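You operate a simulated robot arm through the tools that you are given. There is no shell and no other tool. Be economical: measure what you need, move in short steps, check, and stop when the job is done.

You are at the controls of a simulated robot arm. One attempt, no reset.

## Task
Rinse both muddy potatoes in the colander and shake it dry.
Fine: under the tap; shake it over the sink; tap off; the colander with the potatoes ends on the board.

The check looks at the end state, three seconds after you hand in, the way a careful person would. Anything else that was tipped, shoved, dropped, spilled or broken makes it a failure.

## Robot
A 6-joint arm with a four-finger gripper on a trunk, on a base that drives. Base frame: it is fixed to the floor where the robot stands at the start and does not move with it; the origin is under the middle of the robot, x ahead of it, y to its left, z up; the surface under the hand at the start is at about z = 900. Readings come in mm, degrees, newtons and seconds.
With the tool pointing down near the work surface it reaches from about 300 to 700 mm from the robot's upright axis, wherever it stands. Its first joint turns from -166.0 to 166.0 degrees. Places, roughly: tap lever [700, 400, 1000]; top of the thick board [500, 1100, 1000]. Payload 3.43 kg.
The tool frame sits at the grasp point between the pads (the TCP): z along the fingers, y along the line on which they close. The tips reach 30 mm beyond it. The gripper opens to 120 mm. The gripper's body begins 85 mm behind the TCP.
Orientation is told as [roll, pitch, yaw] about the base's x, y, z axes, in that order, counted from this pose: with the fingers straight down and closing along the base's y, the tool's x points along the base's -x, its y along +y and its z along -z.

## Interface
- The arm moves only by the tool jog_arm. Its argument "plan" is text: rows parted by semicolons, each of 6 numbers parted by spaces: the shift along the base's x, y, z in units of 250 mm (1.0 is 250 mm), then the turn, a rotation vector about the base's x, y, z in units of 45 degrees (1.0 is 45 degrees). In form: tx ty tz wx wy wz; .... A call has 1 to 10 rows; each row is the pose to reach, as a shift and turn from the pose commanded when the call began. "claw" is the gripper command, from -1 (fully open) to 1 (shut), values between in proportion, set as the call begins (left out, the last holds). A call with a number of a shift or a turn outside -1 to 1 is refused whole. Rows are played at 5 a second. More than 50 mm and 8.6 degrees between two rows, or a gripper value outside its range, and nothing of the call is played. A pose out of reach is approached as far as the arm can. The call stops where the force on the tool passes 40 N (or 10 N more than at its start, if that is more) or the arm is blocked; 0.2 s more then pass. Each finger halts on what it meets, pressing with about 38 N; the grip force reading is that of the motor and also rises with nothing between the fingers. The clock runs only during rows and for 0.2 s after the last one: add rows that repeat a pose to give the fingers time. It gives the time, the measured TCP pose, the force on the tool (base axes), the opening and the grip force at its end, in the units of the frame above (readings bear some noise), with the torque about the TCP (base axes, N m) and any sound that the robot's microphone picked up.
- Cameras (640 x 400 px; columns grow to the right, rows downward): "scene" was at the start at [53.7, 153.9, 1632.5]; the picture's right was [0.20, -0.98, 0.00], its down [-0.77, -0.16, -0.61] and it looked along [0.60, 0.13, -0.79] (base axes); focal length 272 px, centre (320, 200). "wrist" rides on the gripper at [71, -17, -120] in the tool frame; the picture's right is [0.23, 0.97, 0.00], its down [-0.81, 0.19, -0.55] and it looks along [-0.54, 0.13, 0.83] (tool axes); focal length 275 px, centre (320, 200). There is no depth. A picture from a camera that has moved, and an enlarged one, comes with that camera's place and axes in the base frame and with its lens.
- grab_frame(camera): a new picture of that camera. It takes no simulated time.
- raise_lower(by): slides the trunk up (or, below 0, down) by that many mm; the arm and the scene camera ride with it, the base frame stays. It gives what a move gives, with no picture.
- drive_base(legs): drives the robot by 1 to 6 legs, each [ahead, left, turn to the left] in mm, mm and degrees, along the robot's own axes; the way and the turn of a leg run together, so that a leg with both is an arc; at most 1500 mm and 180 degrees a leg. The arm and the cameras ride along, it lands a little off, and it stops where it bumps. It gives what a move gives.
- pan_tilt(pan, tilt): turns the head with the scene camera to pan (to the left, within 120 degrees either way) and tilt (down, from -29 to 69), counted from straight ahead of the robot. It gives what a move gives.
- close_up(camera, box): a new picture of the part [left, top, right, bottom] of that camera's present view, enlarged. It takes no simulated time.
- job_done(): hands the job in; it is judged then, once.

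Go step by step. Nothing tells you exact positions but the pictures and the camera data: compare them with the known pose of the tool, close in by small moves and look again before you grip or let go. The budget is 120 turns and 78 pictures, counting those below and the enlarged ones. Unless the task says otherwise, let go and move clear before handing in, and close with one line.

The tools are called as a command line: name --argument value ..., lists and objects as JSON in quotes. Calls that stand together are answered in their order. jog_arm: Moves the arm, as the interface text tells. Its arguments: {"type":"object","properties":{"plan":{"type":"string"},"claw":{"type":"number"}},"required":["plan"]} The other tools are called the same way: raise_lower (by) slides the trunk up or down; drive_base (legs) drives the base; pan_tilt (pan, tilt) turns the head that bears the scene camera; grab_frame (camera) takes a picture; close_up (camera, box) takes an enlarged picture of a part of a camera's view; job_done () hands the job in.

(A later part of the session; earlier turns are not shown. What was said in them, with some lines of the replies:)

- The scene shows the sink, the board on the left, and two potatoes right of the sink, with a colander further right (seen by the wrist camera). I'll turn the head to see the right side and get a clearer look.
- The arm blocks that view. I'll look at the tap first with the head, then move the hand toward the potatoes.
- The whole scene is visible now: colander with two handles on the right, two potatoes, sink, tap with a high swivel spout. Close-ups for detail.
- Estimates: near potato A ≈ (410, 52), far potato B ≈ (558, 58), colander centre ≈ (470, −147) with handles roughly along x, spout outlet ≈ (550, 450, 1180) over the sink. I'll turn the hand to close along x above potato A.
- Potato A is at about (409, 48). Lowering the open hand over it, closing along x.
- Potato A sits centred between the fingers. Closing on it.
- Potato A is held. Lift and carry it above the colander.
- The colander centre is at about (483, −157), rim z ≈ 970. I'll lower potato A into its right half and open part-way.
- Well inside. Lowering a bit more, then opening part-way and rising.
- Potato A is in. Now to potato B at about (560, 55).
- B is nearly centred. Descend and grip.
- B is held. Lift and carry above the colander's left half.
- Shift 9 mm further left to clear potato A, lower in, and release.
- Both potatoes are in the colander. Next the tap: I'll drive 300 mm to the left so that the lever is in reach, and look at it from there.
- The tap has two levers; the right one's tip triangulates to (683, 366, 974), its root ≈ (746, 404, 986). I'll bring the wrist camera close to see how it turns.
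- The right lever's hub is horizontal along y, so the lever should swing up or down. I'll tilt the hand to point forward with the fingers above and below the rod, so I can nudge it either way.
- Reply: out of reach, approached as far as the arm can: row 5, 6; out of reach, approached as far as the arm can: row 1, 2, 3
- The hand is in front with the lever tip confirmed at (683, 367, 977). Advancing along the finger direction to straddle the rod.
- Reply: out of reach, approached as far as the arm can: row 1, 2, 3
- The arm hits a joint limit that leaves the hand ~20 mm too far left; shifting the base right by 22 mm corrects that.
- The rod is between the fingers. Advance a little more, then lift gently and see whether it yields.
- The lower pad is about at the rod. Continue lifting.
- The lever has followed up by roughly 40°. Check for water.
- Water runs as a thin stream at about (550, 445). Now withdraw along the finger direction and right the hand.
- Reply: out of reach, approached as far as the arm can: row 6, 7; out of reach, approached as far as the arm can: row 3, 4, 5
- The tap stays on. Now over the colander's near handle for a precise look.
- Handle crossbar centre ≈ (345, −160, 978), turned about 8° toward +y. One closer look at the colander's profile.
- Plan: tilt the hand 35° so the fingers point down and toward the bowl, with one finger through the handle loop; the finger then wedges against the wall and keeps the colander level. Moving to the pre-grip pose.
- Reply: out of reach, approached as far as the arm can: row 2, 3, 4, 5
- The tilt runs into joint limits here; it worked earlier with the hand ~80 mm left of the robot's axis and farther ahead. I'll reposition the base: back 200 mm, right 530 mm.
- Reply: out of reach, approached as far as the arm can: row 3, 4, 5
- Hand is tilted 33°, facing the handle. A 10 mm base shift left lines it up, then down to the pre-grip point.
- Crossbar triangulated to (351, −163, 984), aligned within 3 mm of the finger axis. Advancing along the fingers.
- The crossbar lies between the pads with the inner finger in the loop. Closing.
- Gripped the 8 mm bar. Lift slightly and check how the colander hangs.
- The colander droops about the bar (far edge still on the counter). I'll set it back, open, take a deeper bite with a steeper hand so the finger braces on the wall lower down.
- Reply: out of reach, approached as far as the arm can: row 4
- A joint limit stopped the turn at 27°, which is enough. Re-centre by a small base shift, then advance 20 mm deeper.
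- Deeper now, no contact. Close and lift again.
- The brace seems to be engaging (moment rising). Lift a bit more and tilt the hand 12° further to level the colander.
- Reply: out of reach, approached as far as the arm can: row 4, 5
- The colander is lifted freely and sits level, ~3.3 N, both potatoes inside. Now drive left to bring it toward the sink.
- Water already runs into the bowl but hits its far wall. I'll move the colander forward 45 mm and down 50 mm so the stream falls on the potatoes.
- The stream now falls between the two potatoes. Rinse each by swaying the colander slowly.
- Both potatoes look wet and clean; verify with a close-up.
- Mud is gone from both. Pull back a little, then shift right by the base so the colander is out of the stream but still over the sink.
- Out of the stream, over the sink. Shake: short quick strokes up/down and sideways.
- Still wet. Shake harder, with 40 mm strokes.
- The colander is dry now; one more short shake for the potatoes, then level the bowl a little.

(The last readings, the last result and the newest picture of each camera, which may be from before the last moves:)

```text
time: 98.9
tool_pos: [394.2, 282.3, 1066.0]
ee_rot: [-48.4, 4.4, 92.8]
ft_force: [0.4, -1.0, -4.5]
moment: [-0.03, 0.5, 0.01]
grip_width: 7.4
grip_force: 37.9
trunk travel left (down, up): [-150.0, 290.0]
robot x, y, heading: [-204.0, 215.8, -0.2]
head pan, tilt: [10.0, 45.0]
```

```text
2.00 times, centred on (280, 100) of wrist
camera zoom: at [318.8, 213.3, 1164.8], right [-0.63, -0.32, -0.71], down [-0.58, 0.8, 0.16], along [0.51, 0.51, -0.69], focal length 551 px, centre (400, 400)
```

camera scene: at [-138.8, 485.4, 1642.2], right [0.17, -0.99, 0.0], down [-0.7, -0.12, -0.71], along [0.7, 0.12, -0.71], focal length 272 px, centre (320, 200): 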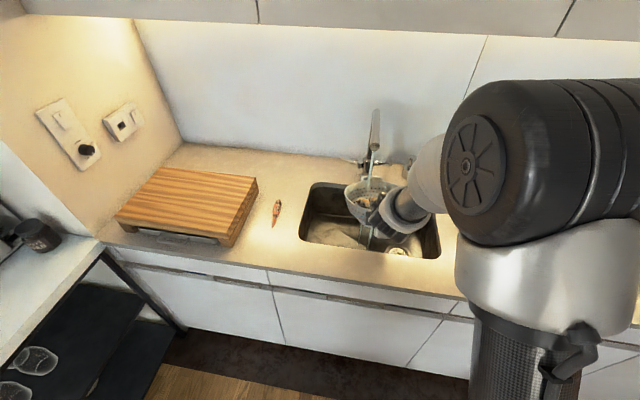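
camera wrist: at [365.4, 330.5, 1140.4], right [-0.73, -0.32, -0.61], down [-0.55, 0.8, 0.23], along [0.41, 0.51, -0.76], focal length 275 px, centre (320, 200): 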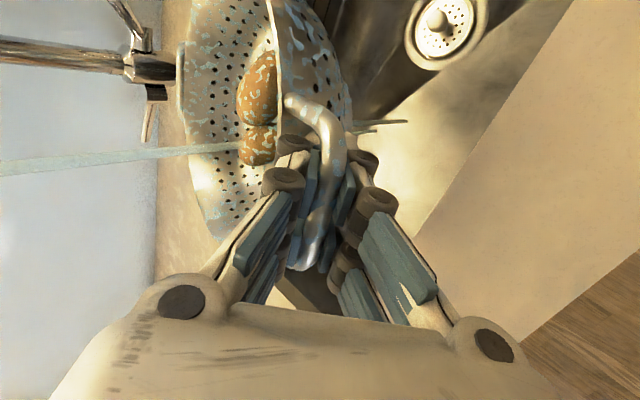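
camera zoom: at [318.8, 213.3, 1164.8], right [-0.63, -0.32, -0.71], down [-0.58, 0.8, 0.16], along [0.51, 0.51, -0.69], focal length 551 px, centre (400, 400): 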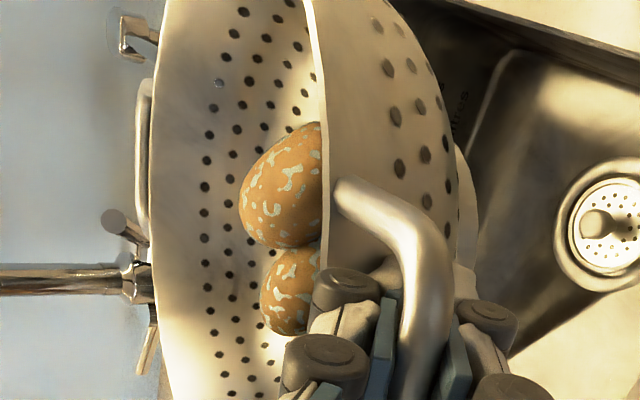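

Level and secure. Now to the board (top x 315–575, y 840–1223, z ≈ 1000): back off from the tap, raise the trunk 100 mm, and drive left.

drive_base --legs '[[-150, 0, 0]]'

raise_lower --by 100

drive_base --legs '[[0, 350, 0], [0, 342, 0]]'

grab_frame --camera "scene"

```text
time: 100.3
tool_pos: [245.2, 281.2, 1067.9]
ee_rot: [-48.3, 4.5, 92.8]
ft_force: [-1.1, 0.0, -4.3]
moment: [-0.03, 0.51, 0.0]
grip_width: 7.3
grip_force: 37.6
trunk travel left (down, up): [-150.0, 290.0]
robot x, y, heading: [-350.6, 216.3, -0.2]
head pan, tilt: [10.0, 45.0]
```

```text
time: 101.6
tool_pos: [246.0, 282.0, 1165.9]
ee_rot: [-48.1, 4.4, 92.8]
ft_force: [0.5, -0.1, -4.6]
moment: [-0.02, 0.47, -0.01]
grip_width: 7.3
grip_force: 37.6
trunk travel left (down, up): [-250.0, 190.0]
robot x, y, heading: [-350.6, 214.9, -0.1]
head pan, tilt: [10.0, 45.0]
```

```text
time: 105.7
tool_pos: [251.8, 968.3, 1167.1]
ee_rot: [-48.2, 4.5, 92.6]
ft_force: [0.1, 1.0, -5.0]
moment: [-0.02, 0.52, 0.02]
grip_width: 7.4
grip_force: 38.2
trunk travel left (down, up): [-250.0, 190.0]
robot x, y, heading: [-346.5, 907.6, -0.3]
head pan, tilt: [10.0, 45.0]
```

```text
11 pictures are left
camera scene: at [-282.1, 1057.9, 1742.3], right [0.17, -0.99, 0.0], down [-0.7, -0.12, -0.71], along [0.7, 0.12, -0.71], focal length 272 px, centre (320, 200)
```

scene: 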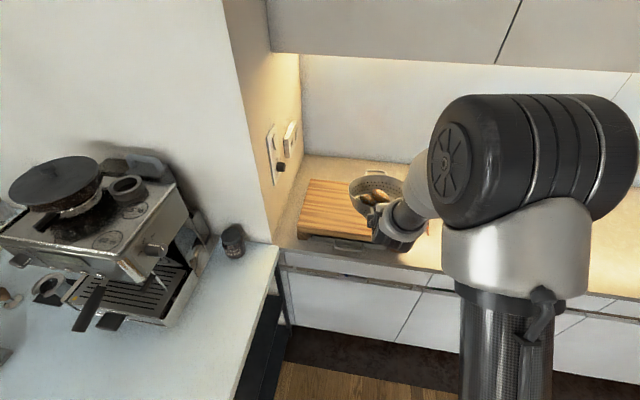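

The colander is beside the board. Move forward 74 mm and left 25 mm to be above its middle, then lower most of the way.

drive_base --legs '[[74, 25, 0]]'

raise_lower --by -60

close_up --camera "scene" --box '[280, 120, 460, 270]'

```text
time: 106.8
tool_pos: [328.4, 991.7, 1165.4]
ee_rot: [-48.3, 4.4, 92.4]
ft_force: [0.9, 0.2, -5.6]
moment: [-0.06, 0.57, -0.02]
grip_width: 7.4
grip_force: 37.8
trunk travel left (down, up): [-250.0, 190.0]
robot x, y, heading: [-269.0, 929.6, -0.7]
head pan, tilt: [10.0, 45.0]
```

```text
time: 107.8
tool_pos: [326.8, 991.0, 1105.7]
ee_rot: [-48.3, 4.5, 92.5]
ft_force: [0.6, -0.2, -5.0]
moment: [-0.07, 0.49, -0.01]
grip_width: 7.3
grip_force: 37.9
trunk travel left (down, up): [-190.0, 250.0]
robot x, y, heading: [-269.5, 927.7, -0.2]
head pan, tilt: [10.0, 45.0]
```

```text
2.67 times, centred on (370, 195) of scene
camera zoom: at [-206.9, 1081.2, 1682.4], right [0.17, -0.99, 0.0], down [-0.7, -0.12, -0.71], along [0.7, 0.12, -0.71], focal length 726 px, centre (187, 213)
```

zoom: 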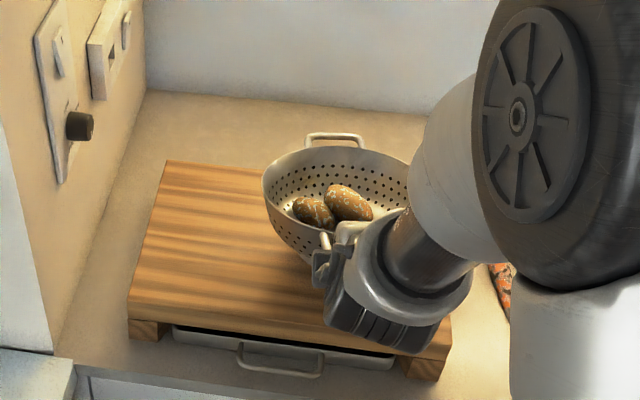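

Positioned well over the board. Lowering gently and watching the force.

jog_arm --plan "0 0 -0.04 0 0 0; 0 0 -0.08 0 0 0; 0 0 -0.1 0 0 0; 0 0 -0.1 0 0 0"

jog_arm --plan "0 0 -0.016 0 0 0; 0 0 -0.032 0 0 0; 0 0 -0.032 0 0 0"

jog_arm --plan "0 0 -0.016 0 0 0; 0 0 -0.032 0 0 0; 0 0 -0.032 0 0 0"

```text
time: 108.8
tool_pos: [327.3, 991.0, 1082.1]
ee_rot: [-48.4, 4.5, 92.5]
ft_force: [-0.9, 0.8, -0.4]
moment: [0.09, 0.03, 0.07]
grip_width: 7.4
grip_force: 37.2
trunk travel left (down, up): [-190.0, 250.0]
robot x, y, heading: [-268.2, 927.2, -0.2]
head pan, tilt: [10.0, 45.0]
```

```text
time: 109.6
tool_pos: [325.6, 990.8, 1072.6]
ee_rot: [-48.2, 4.6, 92.5]
ft_force: [-2.3, 0.0, -0.7]
moment: [-0.02, -0.03, -0.02]
grip_width: 7.5
grip_force: 38.3
trunk travel left (down, up): [-190.0, 250.0]
robot x, y, heading: [-270.8, 926.2, -0.6]
head pan, tilt: [10.0, 45.0]
```

```text
time: 110.4
tool_pos: [325.4, 990.6, 1066.4]
ee_rot: [-48.1, 4.4, 92.5]
ft_force: [-1.3, -0.6, -1.3]
moment: [0.0, -0.07, -0.02]
grip_width: 7.5
grip_force: 37.4
trunk travel left (down, up): [-190.0, 250.0]
robot x, y, heading: [-268.1, 932.4, -0.4]
head pan, tilt: [10.0, 45.0]
```

The far edge has touched; see how level it is now.

close_up --camera "scene" --box '[300, 130, 440, 250]'

jog_arm --plan "0 0 -0.016 0 0 0; 0 0 -0.032 0 0 0; 0 0 -0.032 0 0 0"

```text
3.33 times, centred on (370, 190) of scene
camera zoom: at [-207.5, 1081.2, 1682.4], right [0.17, -0.99, 0.0], down [-0.7, -0.12, -0.71], along [0.7, 0.12, -0.71], focal length 908 px, centre (153, 233)
```

zoom: 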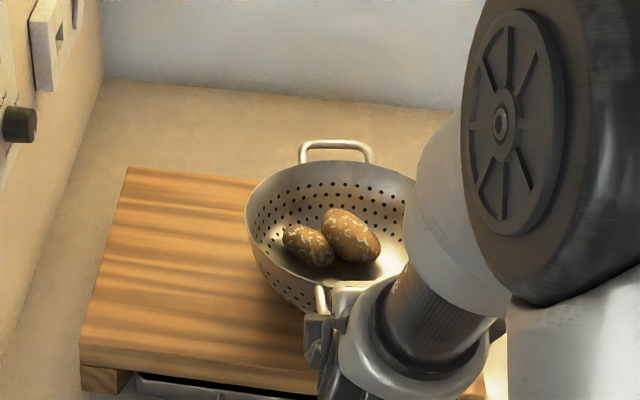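

```text
time: 111.2
tool_pos: [327.3, 991.9, 1057.7]
ee_rot: [-48.2, 4.6, 92.5]
ft_force: [-2.0, 0.2, 0.3]
moment: [0.14, -0.06, 0.09]
grip_width: 7.3
grip_force: 37.5
trunk travel left (down, up): [-190.0, 250.0]
robot x, y, heading: [-269.0, 926.3, -0.3]
head pan, tilt: [10.0, 45.0]
```

jog_arm --plan "0 0 -0.012 0 0 0; 0 0 -0.024 0 0 0; 0 0 -0.024 0 0 0"

jog_arm --plan "0 0 -0.012 0 0 0; 0 0 -0.024 0 0 0; 0 0 -0.024 0 0 0"

```text
time: 112.0
tool_pos: [327.4, 990.9, 1051.6]
ee_rot: [-48.1, 4.5, 92.3]
ft_force: [-1.6, -1.2, 0.2]
moment: [0.07, -0.05, -0.03]
grip_width: 7.3
grip_force: 37.4
trunk travel left (down, up): [-190.0, 250.0]
robot x, y, heading: [-267.7, 926.0, -0.2]
head pan, tilt: [10.0, 45.0]
```

```text
time: 112.8
tool_pos: [325.7, 991.4, 1046.5]
ee_rot: [-48.3, 4.5, 92.4]
ft_force: [-4.3, -0.3, 7.5]
moment: [0.29, -0.01, 0.09]
grip_width: 7.2
grip_force: 37.9
trunk travel left (down, up): [-190.0, 250.0]
robot x, y, heading: [-269.9, 928.4, -0.6]
head pan, tilt: [10.0, 45.0]
```

Resting flat (slight upward push). Open only a few mm and slide back out along the finger axis so nothing pushes the wall.

jog_arm --plan "0 0 0.006 0 0 0; 0 0 0.006 0 0 0; 0 0 0.006 0 0 0" --claw 0.77

jog_arm --plan "-0.03 0 0.027 0 0 0; -0.06 0 0.054 0 0 0; -0.09 0 0.08 0 0 0"

close_up --camera "wrist" --box '[120, 0, 440, 280]'

```text
time: 113.6
tool_pos: [327.0, 990.8, 1046.0]
ee_rot: [-48.2, 4.6, 92.4]
ft_force: [-0.9, -0.5, -0.1]
moment: [0.07, 0.09, -0.05]
grip_width: 14.3
grip_force: 0.0
trunk travel left (down, up): [-190.0, 250.0]
robot x, y, heading: [-273.0, 931.5, -0.3]
head pan, tilt: [10.0, 45.0]
```

```text
time: 114.4
tool_pos: [303.9, 991.7, 1068.1]
ee_rot: [-48.2, 4.5, 92.5]
ft_force: [0.1, 0.4, -0.9]
moment: [-0.02, 0.0, 0.0]
grip_width: 14.0
grip_force: 0.1
trunk travel left (down, up): [-190.0, 250.0]
robot x, y, heading: [-265.8, 932.4, -0.5]
head pan, tilt: [10.0, 45.0]
```

```text
1.43 times, centred on (280, 140) of wrist
camera zoom: at [227.8, 923.8, 1165.8], right [-0.64, -0.31, -0.71], down [-0.58, 0.8, 0.16], along [0.52, 0.51, -0.69], focal length 393 px, centre (377, 286)
```

zoom: 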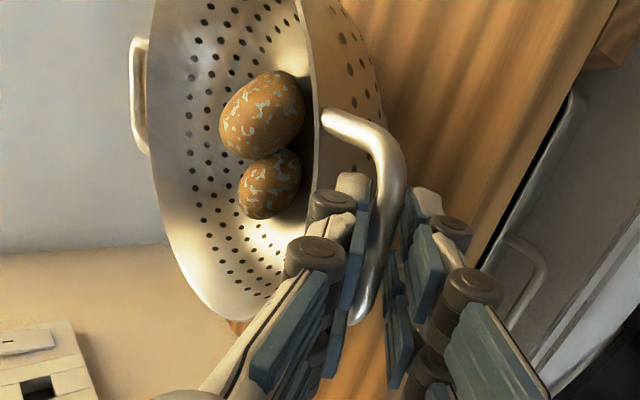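

Sliding out freely. Continue to withdraw fully.

jog_arm --plan "-0.06 0 0.054 0 0 0; -0.12 0 0.107 0 0 0; -0.2 0 0.18 0 0 0; -0.3 0 0.26 0 0 0"

close_up --camera "scene" --box '[280, 120, 460, 270]'

```text
time: 115.4
tool_pos: [226.6, 993.6, 1133.5]
ee_rot: [-48.3, 4.4, 92.5]
ft_force: [0.1, 0.3, -0.8]
moment: [-0.03, -0.03, 0.0]
grip_width: 13.7
grip_force: 0.1
trunk travel left (down, up): [-190.0, 250.0]
robot x, y, heading: [-273.1, 927.4, -0.8]
head pan, tilt: [10.0, 45.0]
```

```text
2.67 times, centred on (370, 195) of scene
camera zoom: at [-208.6, 1081.1, 1682.5], right [0.17, -0.99, 0.0], down [-0.7, -0.12, -0.71], along [0.7, 0.12, -0.71], focal length 726 px, centre (187, 213)
```

zoom: 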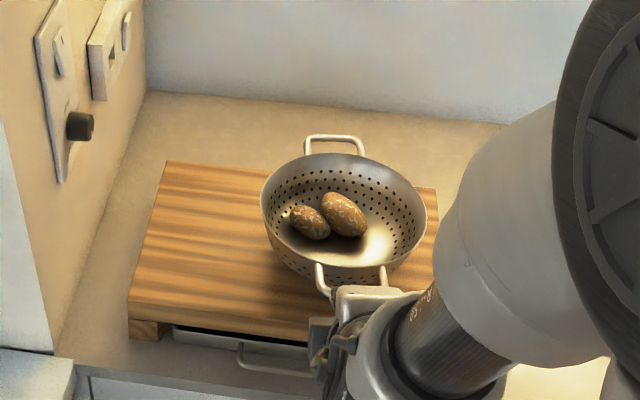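

The colander with both clean potatoes stands flat on the board. Now back to the tap to switch it off: drive right, then forward.

drive_base --legs '[[0, -325, 0], [0, -325, 0], [270, 0, 0]]'

raise_lower --by -40

```text
time: 120.8
tool_pos: [487.7, 335.3, 1132.2]
ee_rot: [-48.2, 4.5, 92.4]
ft_force: [-0.2, -0.2, 0.3]
moment: [0.02, 0.03, -0.04]
grip_width: 13.9
grip_force: 0.0
trunk travel left (down, up): [-190.0, 250.0]
robot x, y, heading: [-10.5, 270.7, -0.7]
head pan, tilt: [10.0, 45.0]
```

```text
time: 121.6
tool_pos: [486.8, 335.8, 1092.9]
ee_rot: [-48.1, 4.4, 92.3]
ft_force: [0.1, -1.0, -0.2]
moment: [-0.02, -0.01, 0.02]
grip_width: 13.5
grip_force: 0.0
trunk travel left (down, up): [-150.0, 290.0]
robot x, y, heading: [-11.2, 273.8, -0.4]
head pan, tilt: [10.0, 45.0]
```

jog_arm --plan "0.1 0.03 0.01 0 -0.09 0; 0.2 0.06 0.02 0 -0.18 0; 0.3 0.1 0.03 0 -0.265 0; 0.4 0.12 0.04 0 -0.265 0; 0.4 0.12 0.04 0 -0.265 0" --claw 0

grab_frame --camera "wrist"

```text
time: 122.8
tool_pos: [584.8, 366.5, 1102.6]
ee_rot: [-60.2, 4.8, 91.5]
ft_force: [-0.1, 0.0, 0.2]
moment: [0.01, 0.0, 0.0]
grip_width: 59.8
grip_force: 0.0
trunk travel left (down, up): [-150.0, 290.0]
robot x, y, heading: [-10.4, 273.0, -0.9]
head pan, tilt: [10.0, 45.0]
```

```text
6 pictures are left
camera wrist: at [491.0, 299.3, 1183.2], right [-0.48, -0.31, -0.82], down [-0.6, 0.8, 0.04], along [0.65, 0.51, -0.57], focal length 275 px, centre (320, 200)
```

wrist: 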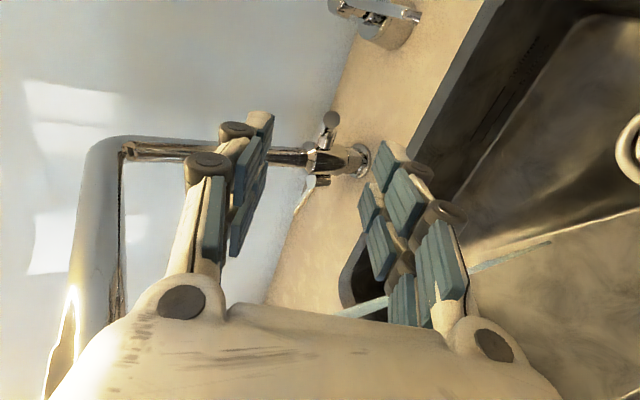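

The lever tip is at (697, 365, 1027), inside the fingers' corridor. Advance so it lies between the fingers.

jog_arm --plan "0.1 0 -0.05 0 0 0; 0.2 0 -0.11 0 0 0; 0.3 0 -0.17 0 0 0; 0.4 0.01 -0.23 0 0 0"

close_up --camera "wrist" --box '[180, 80, 420, 280]'

```text
time: 123.8
tool_pos: [686.5, 370.2, 1043.8]
ee_rot: [-60.1, 4.9, 91.5]
ft_force: [0.1, -0.7, -0.2]
moment: [0.01, 0.01, 0.03]
grip_width: 59.9
grip_force: 0.1
trunk travel left (down, up): [-150.0, 290.0]
robot x, y, heading: [-9.8, 272.1, -0.6]
head pan, tilt: [10.0, 45.0]
```

```text
2.00 times, centred on (300, 180) of wrist
camera zoom: at [592.2, 301.3, 1124.5], right [-0.48, -0.31, -0.82], down [-0.6, 0.8, 0.04], along [0.65, 0.51, -0.57], focal length 551 px, centre (360, 240)
```

zoom: 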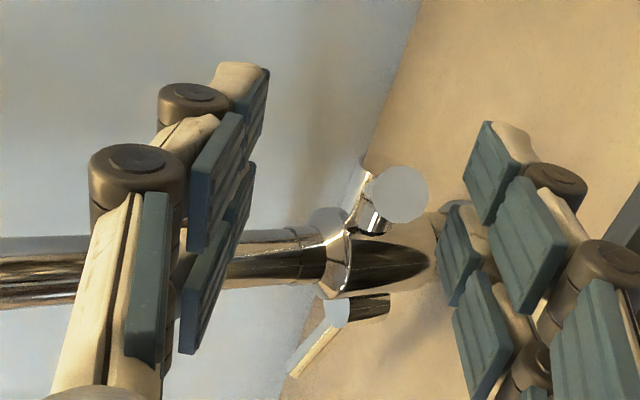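

Straddled. Narrow the opening and press the lever down step by step.

jog_arm --plan "0 0 -0.03 0 0 0; 0 0 -0.06 0 0 0; 0 0 -0.09 0 0 0; 0 0 -0.12 0 0 0; 0 0 -0.15 0 0 0; 0 0 -0.18 0 0 0; 0 0 -0.2 0 0 0; 0 0 -0.22 0 0 0" --claw 0.45

jog_arm --plan "0 0 -0.02 0 0 0; 0 0 -0.04 0 0 0; 0 0 -0.06 0 0 0"

close_up --camera "scene" --box '[200, 80, 480, 300]'

```text
time: 125.6
tool_pos: [686.2, 368.8, 989.1]
ee_rot: [-60.1, 4.9, 91.4]
ft_force: [-0.6, -0.1, 0.5]
moment: [-0.01, -0.02, 0.01]
grip_width: 33.2
grip_force: 0.1
trunk travel left (down, up): [-150.0, 290.0]
robot x, y, heading: [-8.9, 273.7, -0.4]
head pan, tilt: [10.0, 45.0]
```

```text
time: 126.4
tool_pos: [686.4, 368.1, 980.9]
ee_rot: [-60.9, 4.8, 91.4]
ft_force: [-8.5, 1.3, 27.5]
moment: [0.54, -1.04, 0.07]
grip_width: 45.2
grip_force: 11.3
trunk travel left (down, up): [-150.0, 290.0]
robot x, y, heading: [-9.3, 272.6, -0.3]
head pan, tilt: [10.0, 45.0]
```

```text
1.82 times, centred on (340, 190) of scene
camera zoom: at [46.9, 423.8, 1642.9], right [0.16, -0.99, 0.0], down [-0.7, -0.12, -0.71], along [0.7, 0.12, -0.7], focal length 495 px, centre (284, 218)
```

zoom: 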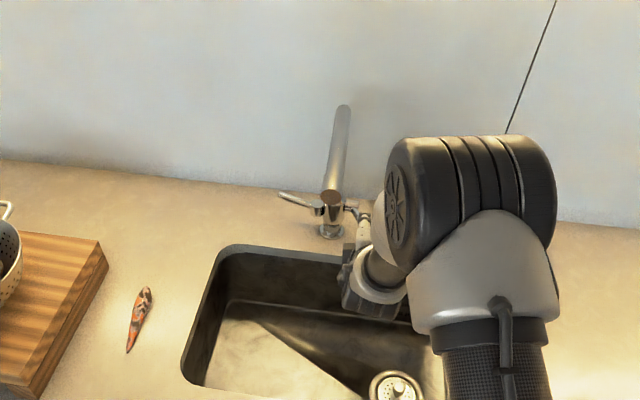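

The water is off and the lever is at its stop. Ease up, open, and withdraw along the finger axis without lifting the lever.

jog_arm --plan "0 0 0.05 0 0 0; 0 0 0.07 0 0 0; 0 0 0.07 0 0 0; -0.08 0 0.11 0 0 0; -0.16 0 0.155 0 0 0; -0.25 0 0.21 0 0 0; -0.35 0 0.27 0 0 0; -0.45 -0.05 0.32 0 0 0; -0.55 -0.1 0.36 0 0 0; -0.65 -0.15 0.4 0 0 0" --claw 0

drive_base --legs '[[-150, 0, 0]]'

pan_tilt --pan 25 --tilt 42

grab_frame --camera "scene"

```text
time: 128.6
tool_pos: [523.6, 331.4, 1076.1]
ee_rot: [-60.3, 5.1, 91.0]
ft_force: [-0.1, -0.5, -0.4]
moment: [-0.01, -0.05, 0.0]
grip_width: 60.1
grip_force: 0.2
trunk travel left (down, up): [-150.0, 290.0]
robot x, y, heading: [-10.3, 268.6, -0.3]
head pan, tilt: [10.0, 45.0]
```

```text
time: 130.0
tool_pos: [373.6, 332.4, 1075.9]
ee_rot: [-60.2, 5.2, 91.0]
ft_force: [-0.6, 0.2, 0.4]
moment: [0.0, 0.01, -0.01]
grip_width: 59.7
grip_force: 0.0
trunk travel left (down, up): [-150.0, 290.0]
robot x, y, heading: [-162.2, 276.6, -0.4]
head pan, tilt: [10.0, 45.0]
```

```text
time: 130.8
tool_pos: [375.0, 332.3, 1075.2]
ee_rot: [-60.1, 5.2, 91.0]
ft_force: [-0.1, 0.4, -1.0]
moment: [-0.02, 0.0, -0.03]
grip_width: 60.1
grip_force: 0.0
trunk travel left (down, up): [-150.0, 290.0]
robot x, y, heading: [-162.0, 273.9, -0.7]
head pan, tilt: [25.0, 42.0]
```

```text
3 pictures are left
camera scene: at [-102.7, 446.8, 1646.7], right [0.41, -0.91, 0.0], down [-0.61, -0.28, -0.74], along [0.68, 0.31, -0.67], focal length 272 px, centre (320, 200)
```

scene: 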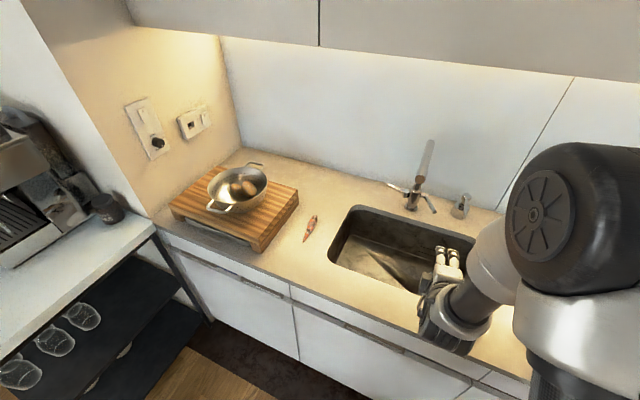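

close_up --camera "scene" --box '[360, 130, 500, 230]'

close_up --camera "scene" --box '[160, 140, 330, 260]'

```text
4.00 times, centred on (430, 180) of scene
camera zoom: at [-102.7, 446.8, 1646.7], right [0.41, -0.91, 0.0], down [-0.61, -0.28, -0.74], along [0.68, 0.31, -0.67], focal length 1089 px, centre (-120, 280)
```

zoom: 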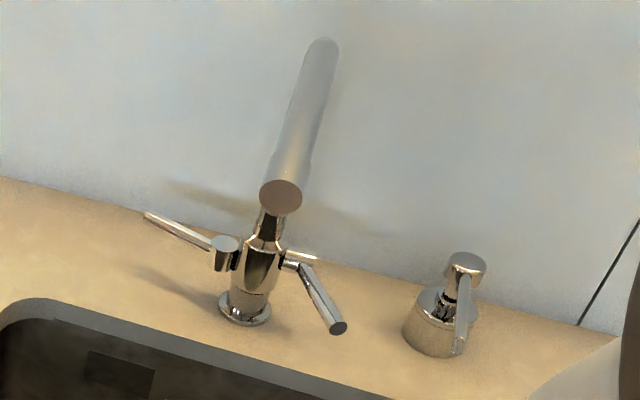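

```text
3.33 times, centred on (245, 200) of scene
camera zoom: at [-102.7, 446.8, 1646.7], right [0.41, -0.91, 0.0], down [-0.61, -0.28, -0.74], along [0.68, 0.31, -0.67], focal length 908 px, centre (570, 200)
```

zoom: 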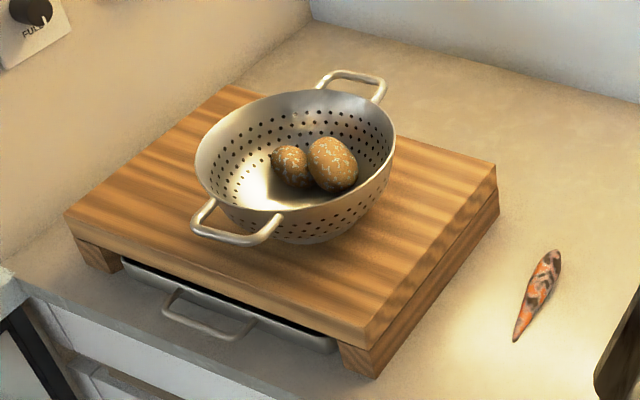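

The tap is off with its lever back down, and the colander with both clean potatoes stands flat on the board. Nothing else was moved, and the hand is clear, so I'm handing in.

job_done

```text
The job is handed in.
```

Both potatoes are rinsed clean and the colander is shaken dry over the sink, though the potatoes still showed some wet specks. The tap is off, and the colander with both potatoes stands on the board.
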